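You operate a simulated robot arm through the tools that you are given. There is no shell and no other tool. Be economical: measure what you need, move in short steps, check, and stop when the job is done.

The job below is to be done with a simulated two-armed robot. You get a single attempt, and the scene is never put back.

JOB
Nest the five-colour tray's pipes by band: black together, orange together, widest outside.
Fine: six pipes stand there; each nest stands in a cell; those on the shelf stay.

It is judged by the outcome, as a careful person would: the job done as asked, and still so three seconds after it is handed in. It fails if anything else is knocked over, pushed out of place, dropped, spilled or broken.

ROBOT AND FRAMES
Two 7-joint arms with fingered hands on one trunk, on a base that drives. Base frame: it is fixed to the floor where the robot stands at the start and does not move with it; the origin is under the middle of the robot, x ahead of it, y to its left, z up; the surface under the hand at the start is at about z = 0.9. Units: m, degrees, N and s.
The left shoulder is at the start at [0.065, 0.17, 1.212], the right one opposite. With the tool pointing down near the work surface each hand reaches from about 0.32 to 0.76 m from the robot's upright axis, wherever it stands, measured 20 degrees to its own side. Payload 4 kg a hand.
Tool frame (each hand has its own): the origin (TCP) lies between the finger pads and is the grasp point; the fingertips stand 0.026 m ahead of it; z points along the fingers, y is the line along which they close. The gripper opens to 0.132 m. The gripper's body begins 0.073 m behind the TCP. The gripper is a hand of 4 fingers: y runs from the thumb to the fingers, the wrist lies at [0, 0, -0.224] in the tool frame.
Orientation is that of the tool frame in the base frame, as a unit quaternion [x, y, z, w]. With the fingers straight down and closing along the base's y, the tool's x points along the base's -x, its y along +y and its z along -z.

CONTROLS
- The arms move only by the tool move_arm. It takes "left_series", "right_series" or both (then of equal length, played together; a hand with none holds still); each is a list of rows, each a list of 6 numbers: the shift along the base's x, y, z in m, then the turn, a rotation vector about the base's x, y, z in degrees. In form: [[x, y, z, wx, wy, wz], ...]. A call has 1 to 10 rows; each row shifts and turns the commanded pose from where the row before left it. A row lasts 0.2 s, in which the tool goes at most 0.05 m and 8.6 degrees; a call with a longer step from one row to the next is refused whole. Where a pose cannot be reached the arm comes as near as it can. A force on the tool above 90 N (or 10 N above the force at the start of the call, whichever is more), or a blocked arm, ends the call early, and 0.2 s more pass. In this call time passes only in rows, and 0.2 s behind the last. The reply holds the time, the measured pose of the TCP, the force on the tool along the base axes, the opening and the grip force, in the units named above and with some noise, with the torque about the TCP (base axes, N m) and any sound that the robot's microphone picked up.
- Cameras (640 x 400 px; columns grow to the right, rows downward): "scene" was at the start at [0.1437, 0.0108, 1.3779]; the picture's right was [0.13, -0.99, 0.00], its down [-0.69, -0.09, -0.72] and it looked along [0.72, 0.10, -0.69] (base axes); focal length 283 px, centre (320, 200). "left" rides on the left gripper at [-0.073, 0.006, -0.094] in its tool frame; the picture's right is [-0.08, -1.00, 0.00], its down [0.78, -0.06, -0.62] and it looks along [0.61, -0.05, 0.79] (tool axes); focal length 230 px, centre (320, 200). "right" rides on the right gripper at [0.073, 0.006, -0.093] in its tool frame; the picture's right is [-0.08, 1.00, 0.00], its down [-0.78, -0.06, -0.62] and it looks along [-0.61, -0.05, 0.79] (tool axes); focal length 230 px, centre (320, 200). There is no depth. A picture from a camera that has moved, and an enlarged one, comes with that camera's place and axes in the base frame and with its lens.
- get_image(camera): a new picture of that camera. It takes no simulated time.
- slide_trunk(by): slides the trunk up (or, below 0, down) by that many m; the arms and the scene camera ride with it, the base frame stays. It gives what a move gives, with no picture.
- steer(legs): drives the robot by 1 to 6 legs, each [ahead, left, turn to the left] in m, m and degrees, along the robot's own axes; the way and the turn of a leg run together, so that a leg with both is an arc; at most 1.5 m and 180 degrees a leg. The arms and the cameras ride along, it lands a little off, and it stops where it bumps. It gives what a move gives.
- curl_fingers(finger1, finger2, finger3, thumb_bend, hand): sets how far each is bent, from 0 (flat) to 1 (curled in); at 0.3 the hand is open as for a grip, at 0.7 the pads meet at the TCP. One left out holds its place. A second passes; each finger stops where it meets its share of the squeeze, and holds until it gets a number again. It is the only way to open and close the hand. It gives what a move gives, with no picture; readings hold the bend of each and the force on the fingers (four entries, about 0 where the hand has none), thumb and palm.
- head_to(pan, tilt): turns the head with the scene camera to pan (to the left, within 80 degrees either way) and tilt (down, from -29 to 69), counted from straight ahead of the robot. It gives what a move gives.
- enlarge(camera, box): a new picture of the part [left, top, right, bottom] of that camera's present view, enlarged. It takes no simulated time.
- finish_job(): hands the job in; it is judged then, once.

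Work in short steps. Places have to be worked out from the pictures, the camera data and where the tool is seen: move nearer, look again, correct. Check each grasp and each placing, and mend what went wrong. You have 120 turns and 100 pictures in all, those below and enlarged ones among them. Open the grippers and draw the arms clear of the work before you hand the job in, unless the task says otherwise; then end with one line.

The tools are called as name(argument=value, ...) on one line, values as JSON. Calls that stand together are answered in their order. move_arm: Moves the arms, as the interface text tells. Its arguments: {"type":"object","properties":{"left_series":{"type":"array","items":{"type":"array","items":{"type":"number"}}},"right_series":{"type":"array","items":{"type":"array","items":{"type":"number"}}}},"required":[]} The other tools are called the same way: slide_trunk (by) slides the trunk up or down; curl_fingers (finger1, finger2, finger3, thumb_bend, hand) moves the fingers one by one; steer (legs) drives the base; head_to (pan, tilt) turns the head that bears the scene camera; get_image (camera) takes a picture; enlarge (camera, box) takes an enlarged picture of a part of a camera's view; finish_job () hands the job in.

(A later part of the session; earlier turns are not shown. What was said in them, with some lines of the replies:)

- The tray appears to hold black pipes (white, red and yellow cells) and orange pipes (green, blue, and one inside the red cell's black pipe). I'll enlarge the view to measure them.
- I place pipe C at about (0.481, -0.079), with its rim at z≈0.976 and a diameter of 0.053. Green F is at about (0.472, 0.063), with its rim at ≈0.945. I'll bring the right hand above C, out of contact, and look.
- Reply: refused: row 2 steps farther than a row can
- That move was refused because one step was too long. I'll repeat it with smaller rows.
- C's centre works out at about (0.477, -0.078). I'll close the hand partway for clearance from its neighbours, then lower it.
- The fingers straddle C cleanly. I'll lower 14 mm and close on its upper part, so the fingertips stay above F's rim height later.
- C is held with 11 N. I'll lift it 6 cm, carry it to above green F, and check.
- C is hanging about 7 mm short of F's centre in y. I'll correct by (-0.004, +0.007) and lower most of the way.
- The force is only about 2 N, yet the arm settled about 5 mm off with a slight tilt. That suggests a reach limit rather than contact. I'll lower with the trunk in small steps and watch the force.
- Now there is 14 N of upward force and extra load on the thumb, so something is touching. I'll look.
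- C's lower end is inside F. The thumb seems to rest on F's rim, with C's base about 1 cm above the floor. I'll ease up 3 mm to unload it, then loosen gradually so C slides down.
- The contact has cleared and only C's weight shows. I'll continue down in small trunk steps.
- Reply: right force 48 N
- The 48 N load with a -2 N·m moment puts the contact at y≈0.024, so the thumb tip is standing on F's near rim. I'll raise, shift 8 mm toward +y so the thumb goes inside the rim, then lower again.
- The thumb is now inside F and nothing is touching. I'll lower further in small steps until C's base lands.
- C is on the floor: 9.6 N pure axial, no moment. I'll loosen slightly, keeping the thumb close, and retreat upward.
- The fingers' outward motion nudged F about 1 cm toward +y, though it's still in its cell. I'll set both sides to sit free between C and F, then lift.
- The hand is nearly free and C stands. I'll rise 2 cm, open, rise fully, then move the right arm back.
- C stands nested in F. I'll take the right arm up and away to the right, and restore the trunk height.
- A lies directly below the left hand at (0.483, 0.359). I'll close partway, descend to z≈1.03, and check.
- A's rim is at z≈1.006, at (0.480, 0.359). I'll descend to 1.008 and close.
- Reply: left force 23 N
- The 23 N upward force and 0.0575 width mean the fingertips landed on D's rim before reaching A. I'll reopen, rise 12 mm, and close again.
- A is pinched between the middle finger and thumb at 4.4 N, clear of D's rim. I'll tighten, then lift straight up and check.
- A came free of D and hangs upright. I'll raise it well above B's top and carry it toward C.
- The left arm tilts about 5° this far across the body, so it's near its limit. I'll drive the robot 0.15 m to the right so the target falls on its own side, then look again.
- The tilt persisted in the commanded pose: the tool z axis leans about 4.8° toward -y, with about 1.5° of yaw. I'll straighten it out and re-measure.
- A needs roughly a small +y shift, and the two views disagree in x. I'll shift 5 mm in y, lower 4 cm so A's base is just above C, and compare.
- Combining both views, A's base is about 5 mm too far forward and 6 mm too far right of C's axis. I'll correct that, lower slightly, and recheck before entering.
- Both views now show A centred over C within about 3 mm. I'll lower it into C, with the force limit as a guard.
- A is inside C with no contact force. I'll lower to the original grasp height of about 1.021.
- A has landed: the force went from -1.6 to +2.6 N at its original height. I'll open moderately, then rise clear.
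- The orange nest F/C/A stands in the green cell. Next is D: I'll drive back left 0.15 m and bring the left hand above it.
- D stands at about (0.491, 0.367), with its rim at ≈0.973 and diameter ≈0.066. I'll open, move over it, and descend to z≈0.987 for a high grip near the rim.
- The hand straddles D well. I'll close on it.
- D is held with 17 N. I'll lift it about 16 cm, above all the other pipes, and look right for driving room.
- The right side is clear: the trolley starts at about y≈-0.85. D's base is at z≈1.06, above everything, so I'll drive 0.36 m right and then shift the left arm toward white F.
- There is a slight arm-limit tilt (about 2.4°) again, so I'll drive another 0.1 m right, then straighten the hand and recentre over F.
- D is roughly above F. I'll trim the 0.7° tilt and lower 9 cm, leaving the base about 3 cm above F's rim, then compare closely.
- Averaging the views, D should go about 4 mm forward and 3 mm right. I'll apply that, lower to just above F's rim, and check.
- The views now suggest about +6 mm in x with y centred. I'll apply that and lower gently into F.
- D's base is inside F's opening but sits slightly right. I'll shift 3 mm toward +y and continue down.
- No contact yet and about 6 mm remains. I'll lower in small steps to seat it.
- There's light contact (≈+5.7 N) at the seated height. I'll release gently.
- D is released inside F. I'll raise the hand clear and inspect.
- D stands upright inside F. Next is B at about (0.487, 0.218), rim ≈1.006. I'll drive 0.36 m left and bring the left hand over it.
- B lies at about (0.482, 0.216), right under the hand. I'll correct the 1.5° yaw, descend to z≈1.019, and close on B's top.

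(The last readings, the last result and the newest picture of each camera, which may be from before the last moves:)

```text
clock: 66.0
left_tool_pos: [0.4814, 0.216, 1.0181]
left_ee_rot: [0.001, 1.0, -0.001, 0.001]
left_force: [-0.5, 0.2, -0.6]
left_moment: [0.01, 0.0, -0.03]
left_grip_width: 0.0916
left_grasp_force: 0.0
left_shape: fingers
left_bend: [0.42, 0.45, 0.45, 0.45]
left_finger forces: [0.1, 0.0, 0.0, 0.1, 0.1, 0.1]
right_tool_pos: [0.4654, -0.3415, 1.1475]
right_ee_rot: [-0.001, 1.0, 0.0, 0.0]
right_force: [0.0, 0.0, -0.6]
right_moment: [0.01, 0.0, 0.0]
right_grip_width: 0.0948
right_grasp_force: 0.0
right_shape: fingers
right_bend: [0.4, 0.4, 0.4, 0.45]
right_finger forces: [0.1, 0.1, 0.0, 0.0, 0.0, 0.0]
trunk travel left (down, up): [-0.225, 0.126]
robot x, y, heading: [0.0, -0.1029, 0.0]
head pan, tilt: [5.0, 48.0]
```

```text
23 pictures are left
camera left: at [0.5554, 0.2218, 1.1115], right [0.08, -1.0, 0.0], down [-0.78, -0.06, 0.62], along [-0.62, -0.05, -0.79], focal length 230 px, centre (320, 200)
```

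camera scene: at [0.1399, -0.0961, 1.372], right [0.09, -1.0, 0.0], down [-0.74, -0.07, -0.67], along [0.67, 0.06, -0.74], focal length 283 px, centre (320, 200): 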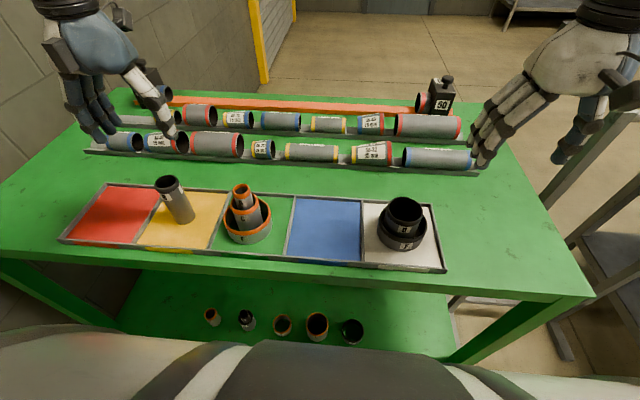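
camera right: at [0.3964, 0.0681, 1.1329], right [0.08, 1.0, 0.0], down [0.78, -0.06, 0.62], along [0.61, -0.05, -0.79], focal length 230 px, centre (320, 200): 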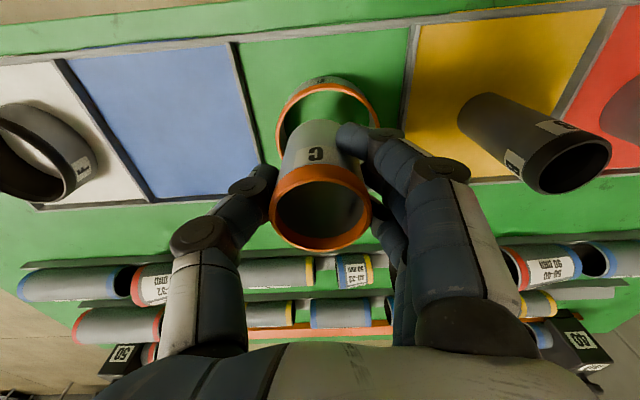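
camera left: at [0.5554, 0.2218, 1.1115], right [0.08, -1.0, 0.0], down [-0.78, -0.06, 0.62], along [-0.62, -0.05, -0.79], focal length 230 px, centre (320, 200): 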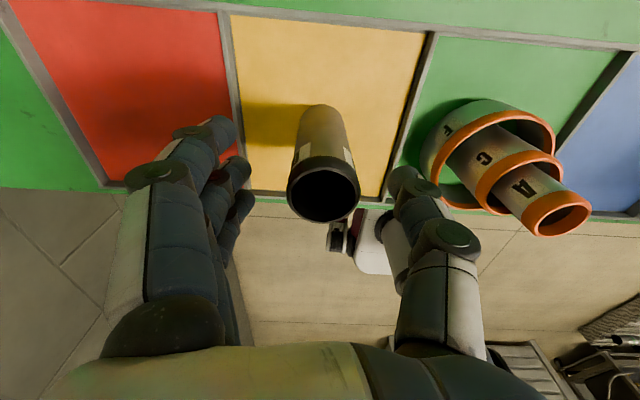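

B is centred between the fingers. I'll lower 4 mm and close.

move_arm(left_series=[[0, -0.001, -0.004, 0, 0, 0]])

curl_fingers(hand="left", finger1=0.6, finger2=0.7, finger3=0.68, thumb_bend=0.68)

get_image(camera="left")

```text
clock: 66.4
left_tool_pos: [0.4825, 0.2149, 1.0134]
left_ee_rot: [0.0, 1.0, -0.001, 0.0]
left_force: [0.5, -0.9, -0.8]
left_moment: [-0.01, -0.03, 0.0]
left_grip_width: 0.0916
left_grasp_force: 0.0
left_shape: fingers
left_bend: [0.42, 0.45, 0.45, 0.45]
left_finger forces: [0.1, 0.1, 0.1, 0.1, 0.1, 0.0]
right_tool_pos: [0.4665, -0.3422, 1.1473]
right_ee_rot: [-0.001, 1.0, 0.001, 0.0]
right_force: [-0.4, 0.3, 0.3]
right_moment: [0.03, -0.01, 0.0]
right_grip_width: 0.0948
right_grasp_force: 0.0
right_shape: fingers
right_bend: [0.4, 0.4, 0.4, 0.45]
right_finger forces: [0.0, 0.0, 0.0, 0.0, 0.1, 0.0]
trunk travel left (down, up): [-0.225, 0.126]
robot x, y, heading: [-0.0031, -0.1027, 0.2]
head pan, tilt: [5.0, 48.0]
```

```text
clock: 67.4
left_tool_pos: [0.4817, 0.214, 1.0134]
left_ee_rot: [0.0, 1.0, -0.001, 0.0]
left_force: [-0.2, 0.6, 0.4]
left_moment: [0.0, -0.02, 0.01]
left_grip_width: 0.0397
left_grasp_force: 10.3
left_shape: fingers
left_bend: [0.6, 0.59, 0.65, 0.63]
left_finger forces: [0.0, 8.2, 2.2, 0.0, 10.5, 0.0]
right_tool_pos: [0.4649, -0.342, 1.1477]
right_ee_rot: [0.0, 1.0, 0.0, 0.0]
right_force: [-0.5, 0.9, -0.8]
right_moment: [-0.04, 0.0, -0.03]
right_grip_width: 0.0947
right_grasp_force: 0.1
right_shape: fingers
right_bend: [0.4, 0.4, 0.4, 0.45]
right_finger forces: [0.0, 0.0, 0.1, 0.0, 0.0, 0.0]
trunk travel left (down, up): [-0.225, 0.126]
robot x, y, heading: [-0.0011, -0.1023, 0.1]
head pan, tilt: [5.0, 48.0]
```

```text
22 pictures are left
camera left: at [0.5552, 0.2206, 1.1077], right [0.08, -1.0, 0.0], down [-0.78, -0.06, 0.62], along [-0.61, -0.05, -0.79], focal length 230 px, centre (320, 200)
```

left: 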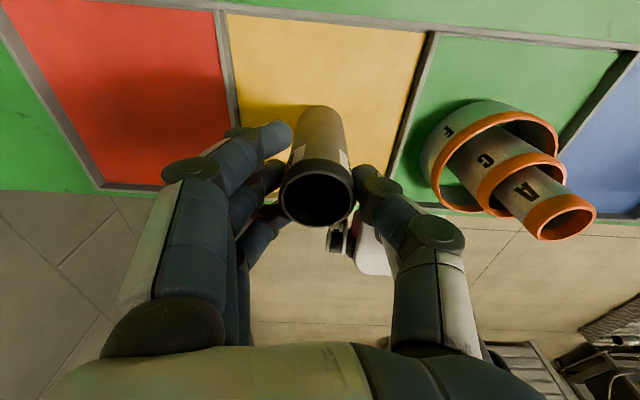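

B is held with 10 N. I'll lift it 16 cm, so its base clears A's top, then drive 0.36 m right.

move_arm(left_series=[[0, 0, 0.03, 0, 0, 0], [0, 0, 0.045, 0, 0, 0], [0, 0, 0.045, 0, 0, 0], [0, 0, 0.045, 0, 0, 0]])

get_image(camera="left")

```text
clock: 68.4
left_tool_pos: [0.4813, 0.2147, 1.1783]
left_ee_rot: [0.0, 1.0, 0.0, 0.0]
left_force: [-0.1, -0.6, -1.8]
left_moment: [0.0, -0.02, 0.01]
left_grip_width: 0.0399
left_grasp_force: 11.1
left_shape: fingers
left_bend: [0.6, 0.59, 0.65, 0.63]
left_finger forces: [0.0, 8.3, 2.2, 0.0, 10.6, 0.0]
right_tool_pos: [0.4662, -0.3419, 1.1483]
right_ee_rot: [0.0, 1.0, 0.0, 0.001]
right_force: [0.0, 0.1, -1.1]
right_moment: [0.02, -0.03, 0.01]
right_grip_width: 0.0945
right_grasp_force: 0.0
right_shape: fingers
right_bend: [0.4, 0.4, 0.4, 0.45]
right_finger forces: [0.0, 0.0, 0.0, 0.1, 0.0, 0.1]
trunk travel left (down, up): [-0.225, 0.126]
robot x, y, heading: [-0.001, -0.1012, -0.3]
head pan, tilt: [5.0, 48.0]
```

```text
21 pictures are left
camera left: at [0.554, 0.2202, 1.2727], right [0.08, -1.0, 0.0], down [-0.78, -0.06, 0.62], along [-0.62, -0.05, -0.79], focal length 230 px, centre (320, 200)
```

left: 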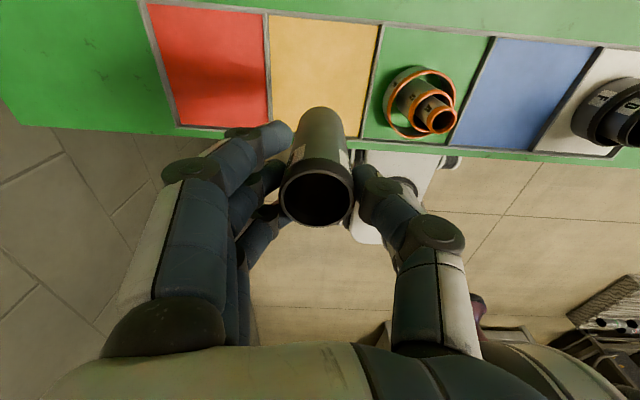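

B is lifted cleanly and clears the nests. I'll drive to the right and align over D.

steer(legs=[[0, -0.36, 0]])

move_arm(left_series=[[0, -0.036, 0, 0, 0, 0], [0.001, -0.036, 0, 0, 0, 0], [0, 0, -0.03, 0, 0, 0], [0, 0, -0.03, 0, 0, 0]])

enlarge(camera="left", box=[220, 40, 420, 165])

enlarge(camera="scene", box=[130, 130, 290, 240])

```text
clock: 72.1
left_tool_pos: [0.4824, -0.1432, 1.1778]
left_ee_rot: [0.001, 1.0, -0.001, 0.0]
left_force: [0.1, -0.3, -2.6]
left_moment: [-0.02, -0.02, 0.02]
left_grip_width: 0.0398
left_grasp_force: 10.5
left_shape: fingers
left_bend: [0.6, 0.59, 0.65, 0.63]
left_finger forces: [0.0, 8.3, 2.1, 0.0, 10.7, 0.1]
right_tool_pos: [0.4641, -0.6995, 1.1472]
right_ee_rot: [0.001, 1.0, 0.0, 0.0]
right_force: [0.2, -0.6, 0.5]
right_moment: [0.01, 0.01, 0.02]
right_grip_width: 0.0951
right_grasp_force: 0.1
right_shape: fingers
right_bend: [0.4, 0.4, 0.4, 0.45]
right_finger forces: [0.0, 0.0, 0.0, 0.0, 0.1, 0.0]
trunk travel left (down, up): [-0.225, 0.126]
robot x, y, heading: [0.0008, -0.458, -0.1]
head pan, tilt: [5.0, 48.0]
```

```text
clock: 73.1
left_tool_pos: [0.4829, -0.2153, 1.117]
left_ee_rot: [0.001, 1.0, 0.0, 0.0]
left_force: [0.5, -0.5, -2.3]
left_moment: [0.0, -0.03, 0.02]
left_grip_width: 0.0397
left_grasp_force: 10.6
left_shape: fingers
left_bend: [0.6, 0.59, 0.65, 0.63]
left_finger forces: [0.1, 8.2, 2.1, 0.0, 10.4, 0.0]
right_tool_pos: [0.4644, -0.6996, 1.148]
right_ee_rot: [0.001, 1.0, 0.0, 0.0]
right_force: [0.1, -0.4, 0.1]
right_moment: [0.0, 0.0, 0.03]
right_grip_width: 0.0948
right_grasp_force: 0.1
right_shape: fingers
right_bend: [0.4, 0.4, 0.4, 0.45]
right_finger forces: [0.0, 0.0, 0.0, 0.1, 0.1, 0.0]
trunk travel left (down, up): [-0.225, 0.126]
robot x, y, heading: [-0.0027, -0.4604, 0.0]
head pan, tilt: [5.0, 48.0]
```

```text
3.20 times, centred on (320, 102) of left
camera zoom: at [0.5562, -0.21, 1.2116], right [0.08, -1.0, 0.0], down [-0.78, -0.06, 0.62], along [-0.62, -0.05, -0.79], focal length 736 px, centre (320, 512)
```

zoom: 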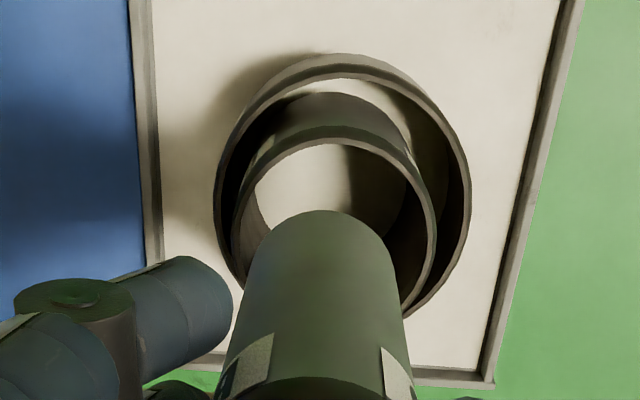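

```text
3.64 times, centred on (210, 185) of scene
camera zoom: at [0.1403, -0.4533, 1.3719], right [0.09, -1.0, 0.0], down [-0.74, -0.06, -0.67], along [0.67, 0.06, -0.74], focal length 1029 px, centre (720, 254)
```

zoom: 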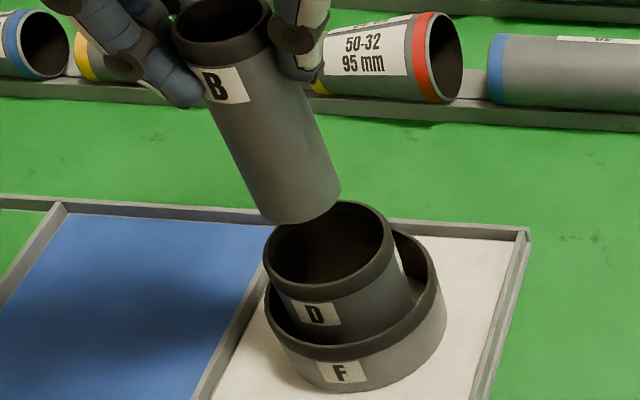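

Averaging views, B needs about 5 mm more toward -y. I'll apply that, lower until the base is just above D's rim, and recheck.

move_arm(left_series=[[-0.001, -0.005, -0.014, 0, 0, 0], [0, 0, -0.01, 0, 0, 0]])

enlarge(camera="left", box=[220, 40, 420, 165])

enlarge(camera="scene", box=[150, 150, 290, 240])

```text
clock: 73.7
left_tool_pos: [0.4811, -0.2197, 1.0944]
left_ee_rot: [0.001, 1.0, 0.0, 0.001]
left_force: [0.4, 0.5, -2.1]
left_moment: [0.02, 0.03, -0.01]
left_grip_width: 0.0399
left_grasp_force: 10.3
left_shape: fingers
left_bend: [0.6, 0.59, 0.65, 0.63]
left_finger forces: [0.1, 8.2, 2.1, 0.1, 10.4, 0.0]
right_tool_pos: [0.4651, -0.6988, 1.1479]
right_ee_rot: [0.001, 1.0, 0.0, 0.0]
right_force: [0.1, 0.5, 0.8]
right_moment: [0.03, 0.03, 0.0]
right_grip_width: 0.095
right_grasp_force: 0.1
right_shape: fingers
right_bend: [0.4, 0.4, 0.4, 0.45]
right_finger forces: [0.0, 0.0, 0.0, 0.1, 0.1, 0.0]
trunk travel left (down, up): [-0.225, 0.126]
robot x, y, heading: [-0.0001, -0.4608, 0.1]
head pan, tilt: [5.0, 48.0]
```

```text
3.20 times, centred on (320, 102) of left
camera zoom: at [0.5553, -0.2143, 1.1875], right [0.08, -1.0, 0.0], down [-0.78, -0.06, 0.62], along [-0.62, -0.05, -0.79], focal length 736 px, centre (320, 512)
```

zoom: 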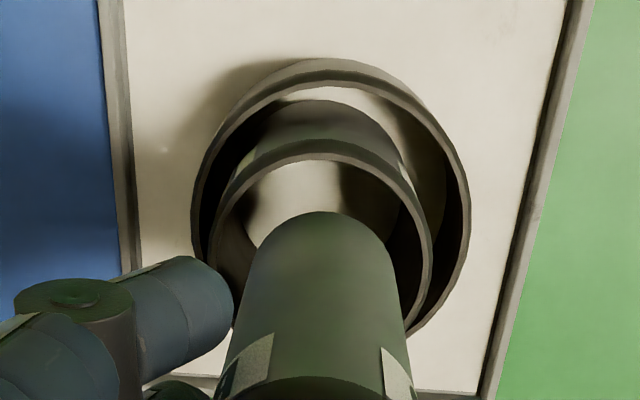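

```text
4.44 times, centred on (220, 195) of scene
camera zoom: at [0.14, -0.4529, 1.3719], right [0.09, -1.0, 0.0], down [-0.74, -0.06, -0.67], along [0.67, 0.06, -0.74], focal length 1257 px, centre (764, 222)
```

zoom: 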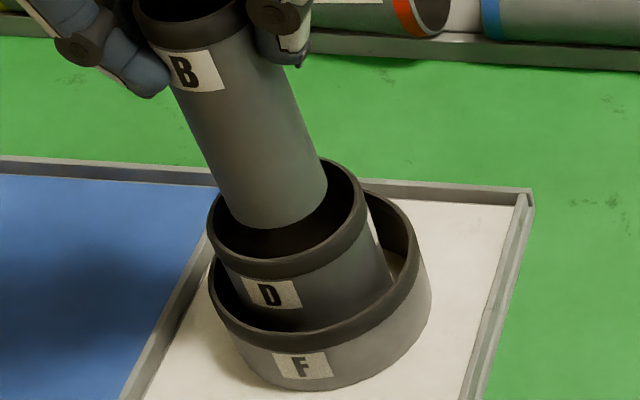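

B is within about 2 mm of D's axis. I'll make a small trim and lower it into D.

move_arm(left_series=[[-0.001, -0.002, -0.008, 0, 0, 0], [0, 0, -0.01, 0, 0, 0], [0, 0, -0.01, 0, 0, 0]])

enlarge(camera="scene", box=[150, 150, 290, 240])

enlarge(camera="left", box=[220, 40, 420, 165])

```text
clock: 74.5
left_tool_pos: [0.4814, -0.2225, 1.0653]
left_ee_rot: [0.001, 1.0, -0.001, -0.001]
left_force: [0.4, -0.1, -2.2]
left_moment: [0.0, 0.02, 0.0]
left_grip_width: 0.0398
left_grasp_force: 10.4
left_shape: fingers
left_bend: [0.6, 0.59, 0.65, 0.63]
left_finger forces: [0.1, 8.2, 2.1, 0.1, 10.4, 0.0]
right_tool_pos: [0.4655, -0.6988, 1.1474]
right_ee_rot: [0.001, 1.0, 0.0, 0.0]
right_force: [0.7, -1.0, 1.0]
right_moment: [0.0, 0.0, -0.02]
right_grip_width: 0.0948
right_grasp_force: 0.0
right_shape: fingers
right_bend: [0.4, 0.4, 0.4, 0.45]
right_finger forces: [0.0, 0.0, 0.0, 0.1, 0.0, 0.0]
trunk travel left (down, up): [-0.225, 0.126]
robot x, y, heading: [-0.0029, -0.4576, 0.2]
head pan, tilt: [5.0, 48.0]
```

```text
4.44 times, centred on (220, 195) of scene
camera zoom: at [0.1402, -0.4531, 1.3719], right [0.09, -1.0, 0.0], down [-0.74, -0.06, -0.67], along [0.67, 0.06, -0.74], focal length 1257 px, centre (764, 222)
```

zoom: 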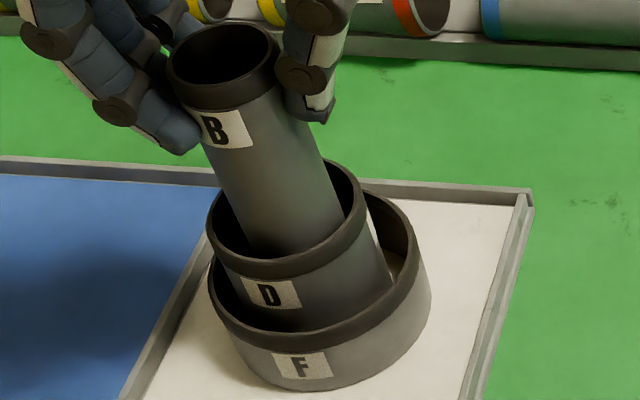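

```text
3.20 times, centred on (320, 102) of left
camera zoom: at [0.5546, -0.2167, 1.1596], right [0.08, -1.0, 0.0], down [-0.78, -0.06, 0.62], along [-0.62, -0.05, -0.79], focal length 736 px, centre (320, 512)
```

zoom: 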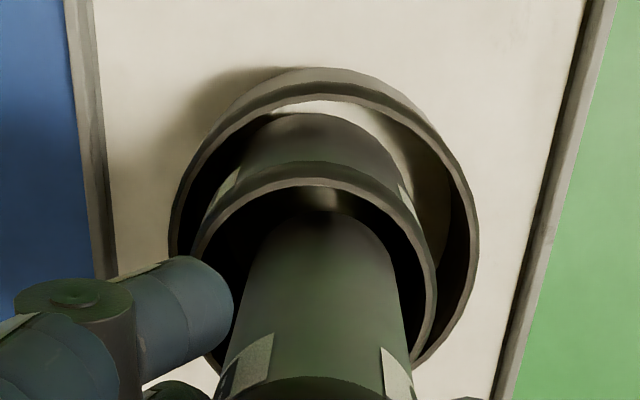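

B is inside D, well centred and without contact. I'll lower it to the seated height.

move_arm(left_series=[[0, 0, -0.012, 0, 0, 0], [0, 0, -0.012, 0, 0, 0], [0, 0, -0.012, 0, 0, 0], [0, 0, -0.008, 0, 0, 0], [0, 0, -0.004, 0, 0, 0], [0, 0, -0.003, 0, 0, 0], [0, 0, -0.002, 0, 0, 0]])

enlarge(camera="scene", box=[150, 150, 290, 240])

```text
clock: 76.1
left_tool_pos: [0.4809, -0.2214, 1.0121]
left_ee_rot: [0.001, 1.0, 0.0, 0.002]
left_force: [-0.1, -1.2, 4.3]
left_moment: [0.0, 0.02, -0.02]
left_grip_width: 0.0399
left_grasp_force: 11.2
left_shape: fingers
left_bend: [0.6, 0.59, 0.65, 0.63]
left_finger forces: [0.0, 7.9, 2.4, 0.0, 11.5, 0.1]
right_tool_pos: [0.4646, -0.6998, 1.1485]
right_ee_rot: [0.001, 1.0, 0.0, 0.001]
right_force: [-0.4, 0.6, 0.0]
right_moment: [0.01, 0.0, 0.01]
right_grip_width: 0.0948
right_grasp_force: 0.1
right_shape: fingers
right_bend: [0.4, 0.4, 0.4, 0.45]
right_finger forces: [0.1, 0.0, 0.1, 0.1, 0.1, 0.1]
trunk travel left (down, up): [-0.225, 0.126]
robot x, y, heading: [-0.0007, -0.4599, 0.1]
head pan, tilt: [5.0, 48.0]
```

```text
4.44 times, centred on (220, 195) of scene
camera zoom: at [0.1393, -0.4535, 1.3721], right [0.09, -1.0, 0.0], down [-0.74, -0.06, -0.67], along [0.67, 0.06, -0.74], focal length 1257 px, centre (764, 222)
```

zoom: 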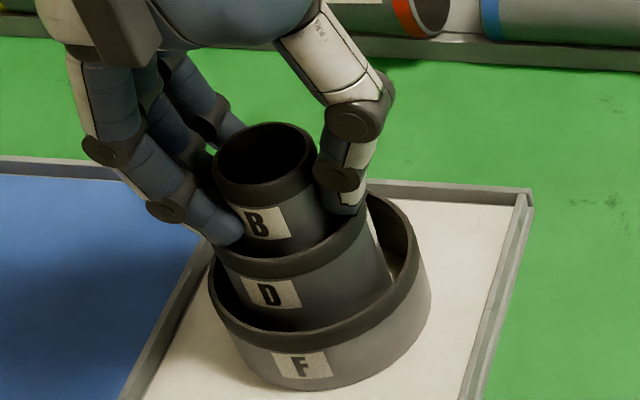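

B is seated in D. I'll release it gently and raise the hand.

curl_fingers(hand="left", finger1=0.48, finger2=0.5, finger3=0.5, thumb_bend=0.54)

move_arm(left_series=[[0, 0, 0.015, 0, 0, 0], [0, 0, 0.04, 0, 0, 0], [0, 0, 0.045, 0, 0, 0], [0, 0, 0.045, 0, 0, 0], [0, 0, 0.02, 0, 0, 0]])

get_image(camera="scene")

get_image(camera="left")

```text
clock: 77.1
left_tool_pos: [0.4816, -0.2215, 1.0139]
left_ee_rot: [0.0, 1.0, 0.0, 0.0]
left_force: [-0.9, -0.7, 1.4]
left_moment: [-0.02, 0.04, 0.01]
left_grip_width: 0.0666
left_grasp_force: 0.6
left_shape: fingers
left_bend: [0.48, 0.52, 0.5, 0.54]
left_finger forces: [0.1, 1.5, 0.0, 0.1, 0.0, 0.1]
right_tool_pos: [0.4654, -0.7, 1.1479]
right_ee_rot: [0.001, 1.0, 0.0, 0.0]
right_force: [1.1, 0.3, -0.2]
right_moment: [-0.02, 0.01, 0.02]
right_grip_width: 0.0948
right_grasp_force: 0.0
right_shape: fingers
right_bend: [0.4, 0.4, 0.4, 0.45]
right_finger forces: [0.1, 0.0, 0.1, 0.0, 0.0, 0.0]
trunk travel left (down, up): [-0.225, 0.126]
robot x, y, heading: [0.0003, -0.4594, -0.1]
head pan, tilt: [5.0, 48.0]
```

```text
clock: 78.3
left_tool_pos: [0.4816, -0.2225, 1.178]
left_ee_rot: [0.001, 1.0, -0.001, 0.0]
left_force: [0.0, -0.1, -0.4]
left_moment: [0.0, 0.01, -0.03]
left_grip_width: 0.0669
left_grasp_force: 0.0
left_shape: fingers
left_bend: [0.48, 0.5, 0.5, 0.54]
left_finger forces: [0.1, 0.0, 0.1, 0.0, 0.0, 0.0]
right_tool_pos: [0.4666, -0.6997, 1.1489]
right_ee_rot: [0.001, 1.0, 0.0, 0.0]
right_force: [-0.5, -0.1, -0.3]
right_moment: [0.0, -0.01, 0.03]
right_grip_width: 0.0947
right_grasp_force: 0.1
right_shape: fingers
right_bend: [0.4, 0.4, 0.4, 0.45]
right_finger forces: [0.0, 0.0, 0.0, 0.0, 0.0, 0.1]
trunk travel left (down, up): [-0.225, 0.126]
robot x, y, heading: [-0.0022, -0.4575, -0.4]
head pan, tilt: [5.0, 48.0]
```

```text
13 pictures are left
camera scene: at [0.1399, -0.4531, 1.3719], right [0.09, -1.0, 0.0], down [-0.74, -0.06, -0.67], along [0.67, 0.06, -0.74], focal length 283 px, centre (320, 200)
```

scene: 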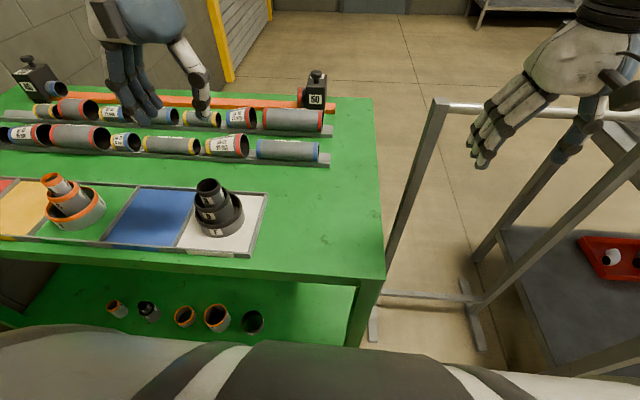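

```text
12 pictures are left
camera left: at [0.5545, -0.2169, 1.2719], right [0.08, -1.0, 0.0], down [-0.78, -0.06, 0.62], along [-0.62, -0.05, -0.79], focal length 230 px, centre (320, 200)
```

left: 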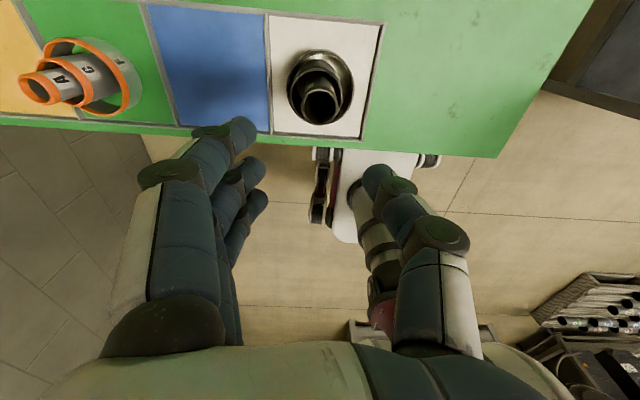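

Both nests stand. I'll open both hands, drive back left to the start, and do a final check.

curl_fingers(hand="left", finger1=0.3, finger2=0.3, finger3=0.3, thumb_bend=0.3)

curl_fingers(hand="right", finger1=0.3, finger2=0.3, finger3=0.3, thumb_bend=0.3)

steer(legs=[[0, 0.45, 0]])

enlarge(camera="scene", box=[120, 140, 520, 300])

get_image(camera="left")

```text
clock: 79.3
left_tool_pos: [0.4814, -0.2229, 1.1785]
left_ee_rot: [0.001, 1.0, -0.001, 0.0]
left_force: [0.1, -0.5, 0.5]
left_moment: [-0.01, 0.01, 0.01]
left_grip_width: 0.1356
left_grasp_force: 0.1
left_shape: fingers
left_bend: [0.3, 0.3, 0.3, 0.3]
left_finger forces: [0.0, 0.1, 0.0, 0.1, 0.0, 0.0]
right_tool_pos: [0.4643, -0.6999, 1.1476]
right_ee_rot: [0.001, 1.0, -0.001, 0.0]
right_force: [0.4, 0.9, 0.5]
right_moment: [0.04, 0.01, 0.01]
right_grip_width: 0.095
right_grasp_force: 0.1
right_shape: fingers
right_bend: [0.4, 0.4, 0.4, 0.45]
right_finger forces: [0.0, 0.0, 0.0, 0.1, 0.0, 0.0]
trunk travel left (down, up): [-0.225, 0.126]
robot x, y, heading: [-0.0014, -0.4618, -0.2]
head pan, tilt: [5.0, 48.0]
```

```text
clock: 80.3
left_tool_pos: [0.4812, -0.2236, 1.1777]
left_ee_rot: [0.001, 1.0, -0.001, 0.0]
left_force: [0.8, 0.1, -0.7]
left_moment: [-0.03, 0.03, 0.04]
left_grip_width: 0.1357
left_grasp_force: 0.1
left_shape: fingers
left_bend: [0.3, 0.3, 0.3, 0.3]
left_finger forces: [0.0, 0.0, 0.0, 0.0, 0.0, 0.0]
right_tool_pos: [0.4644, -0.6984, 1.1481]
right_ee_rot: [0.001, 1.0, 0.0, 0.0]
right_force: [0.2, 0.2, -0.2]
right_moment: [-0.04, -0.01, -0.01]
right_grip_width: 0.1359
right_grasp_force: 0.0
right_shape: fingers
right_bend: [0.3, 0.3, 0.3, 0.3]
right_finger forces: [0.1, 0.0, 0.1, 0.0, 0.1, 0.0]
trunk travel left (down, up): [-0.225, 0.126]
robot x, y, heading: [-0.0016, -0.4543, -0.0]
head pan, tilt: [5.0, 48.0]
```

```text
clock: 84.8
left_tool_pos: [0.4817, 0.2226, 1.1768]
left_ee_rot: [0.001, 1.0, 0.0, 0.0]
left_force: [-0.6, -0.4, -0.4]
left_moment: [-0.02, 0.03, -0.02]
left_grip_width: 0.1355
left_grasp_force: 0.0
left_shape: fingers
left_bend: [0.3, 0.3, 0.3, 0.3]
left_finger forces: [0.0, 0.0, 0.0, 0.1, 0.0, 0.0]
right_tool_pos: [0.4656, -0.2545, 1.1476]
right_ee_rot: [-0.001, 1.0, 0.0, 0.0]
right_force: [0.1, -0.2, 0.3]
right_moment: [0.01, 0.0, 0.0]
right_grip_width: 0.1358
right_grasp_force: 0.1
right_shape: fingers
right_bend: [0.3, 0.3, 0.3, 0.3]
right_finger forces: [0.0, 0.0, 0.0, 0.1, 0.0, 0.0]
trunk travel left (down, up): [-0.225, 0.126]
robot x, y, heading: [-0.0018, -0.0182, 0.1]
head pan, tilt: [5.0, 48.0]
```

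```text
1.60 times, centred on (320, 220) of scene
camera zoom: at [0.14, -0.0082, 1.372], right [0.09, -1.0, 0.0], down [-0.74, -0.07, -0.67], along [0.67, 0.06, -0.74], focal length 453 px, centre (320, 168)
```

zoom: 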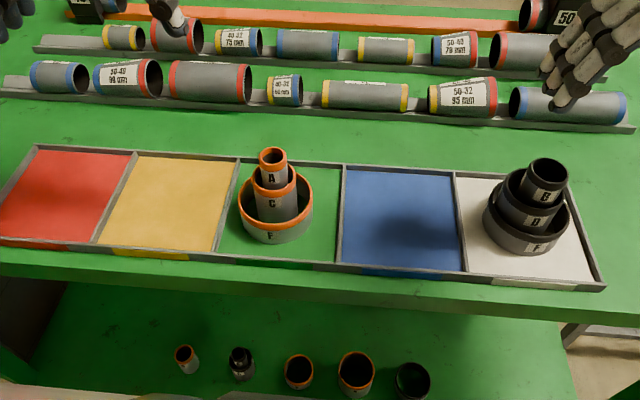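

```text
10 pictures are left
camera left: at [0.5541, 0.2289, 1.2716], right [0.08, -1.0, 0.0], down [-0.78, -0.06, 0.62], along [-0.61, -0.05, -0.79], focal length 230 px, centre (320, 200)
```

left: 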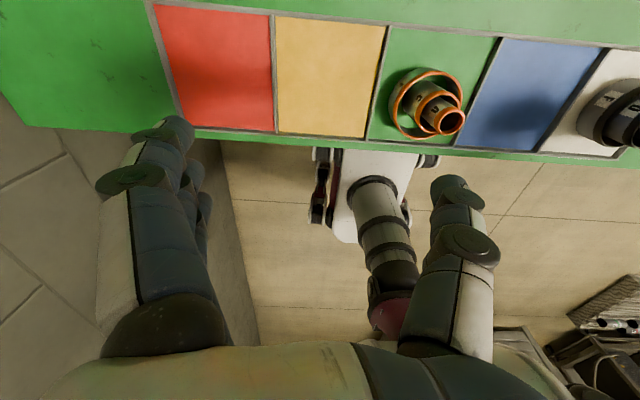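

Both nests stand upright inside their cells (orange in green, black in white), the shelf pipes are untouched, and the hands are open and clear. I'm handing in.

finish_job()

```text
The job is handed in.
```

The six tray pipes now stand as two nests: orange F, C, A in the green cell and black F, D, B in the white cell, widest outside in each. The pipes on the shelf stayed where they were.
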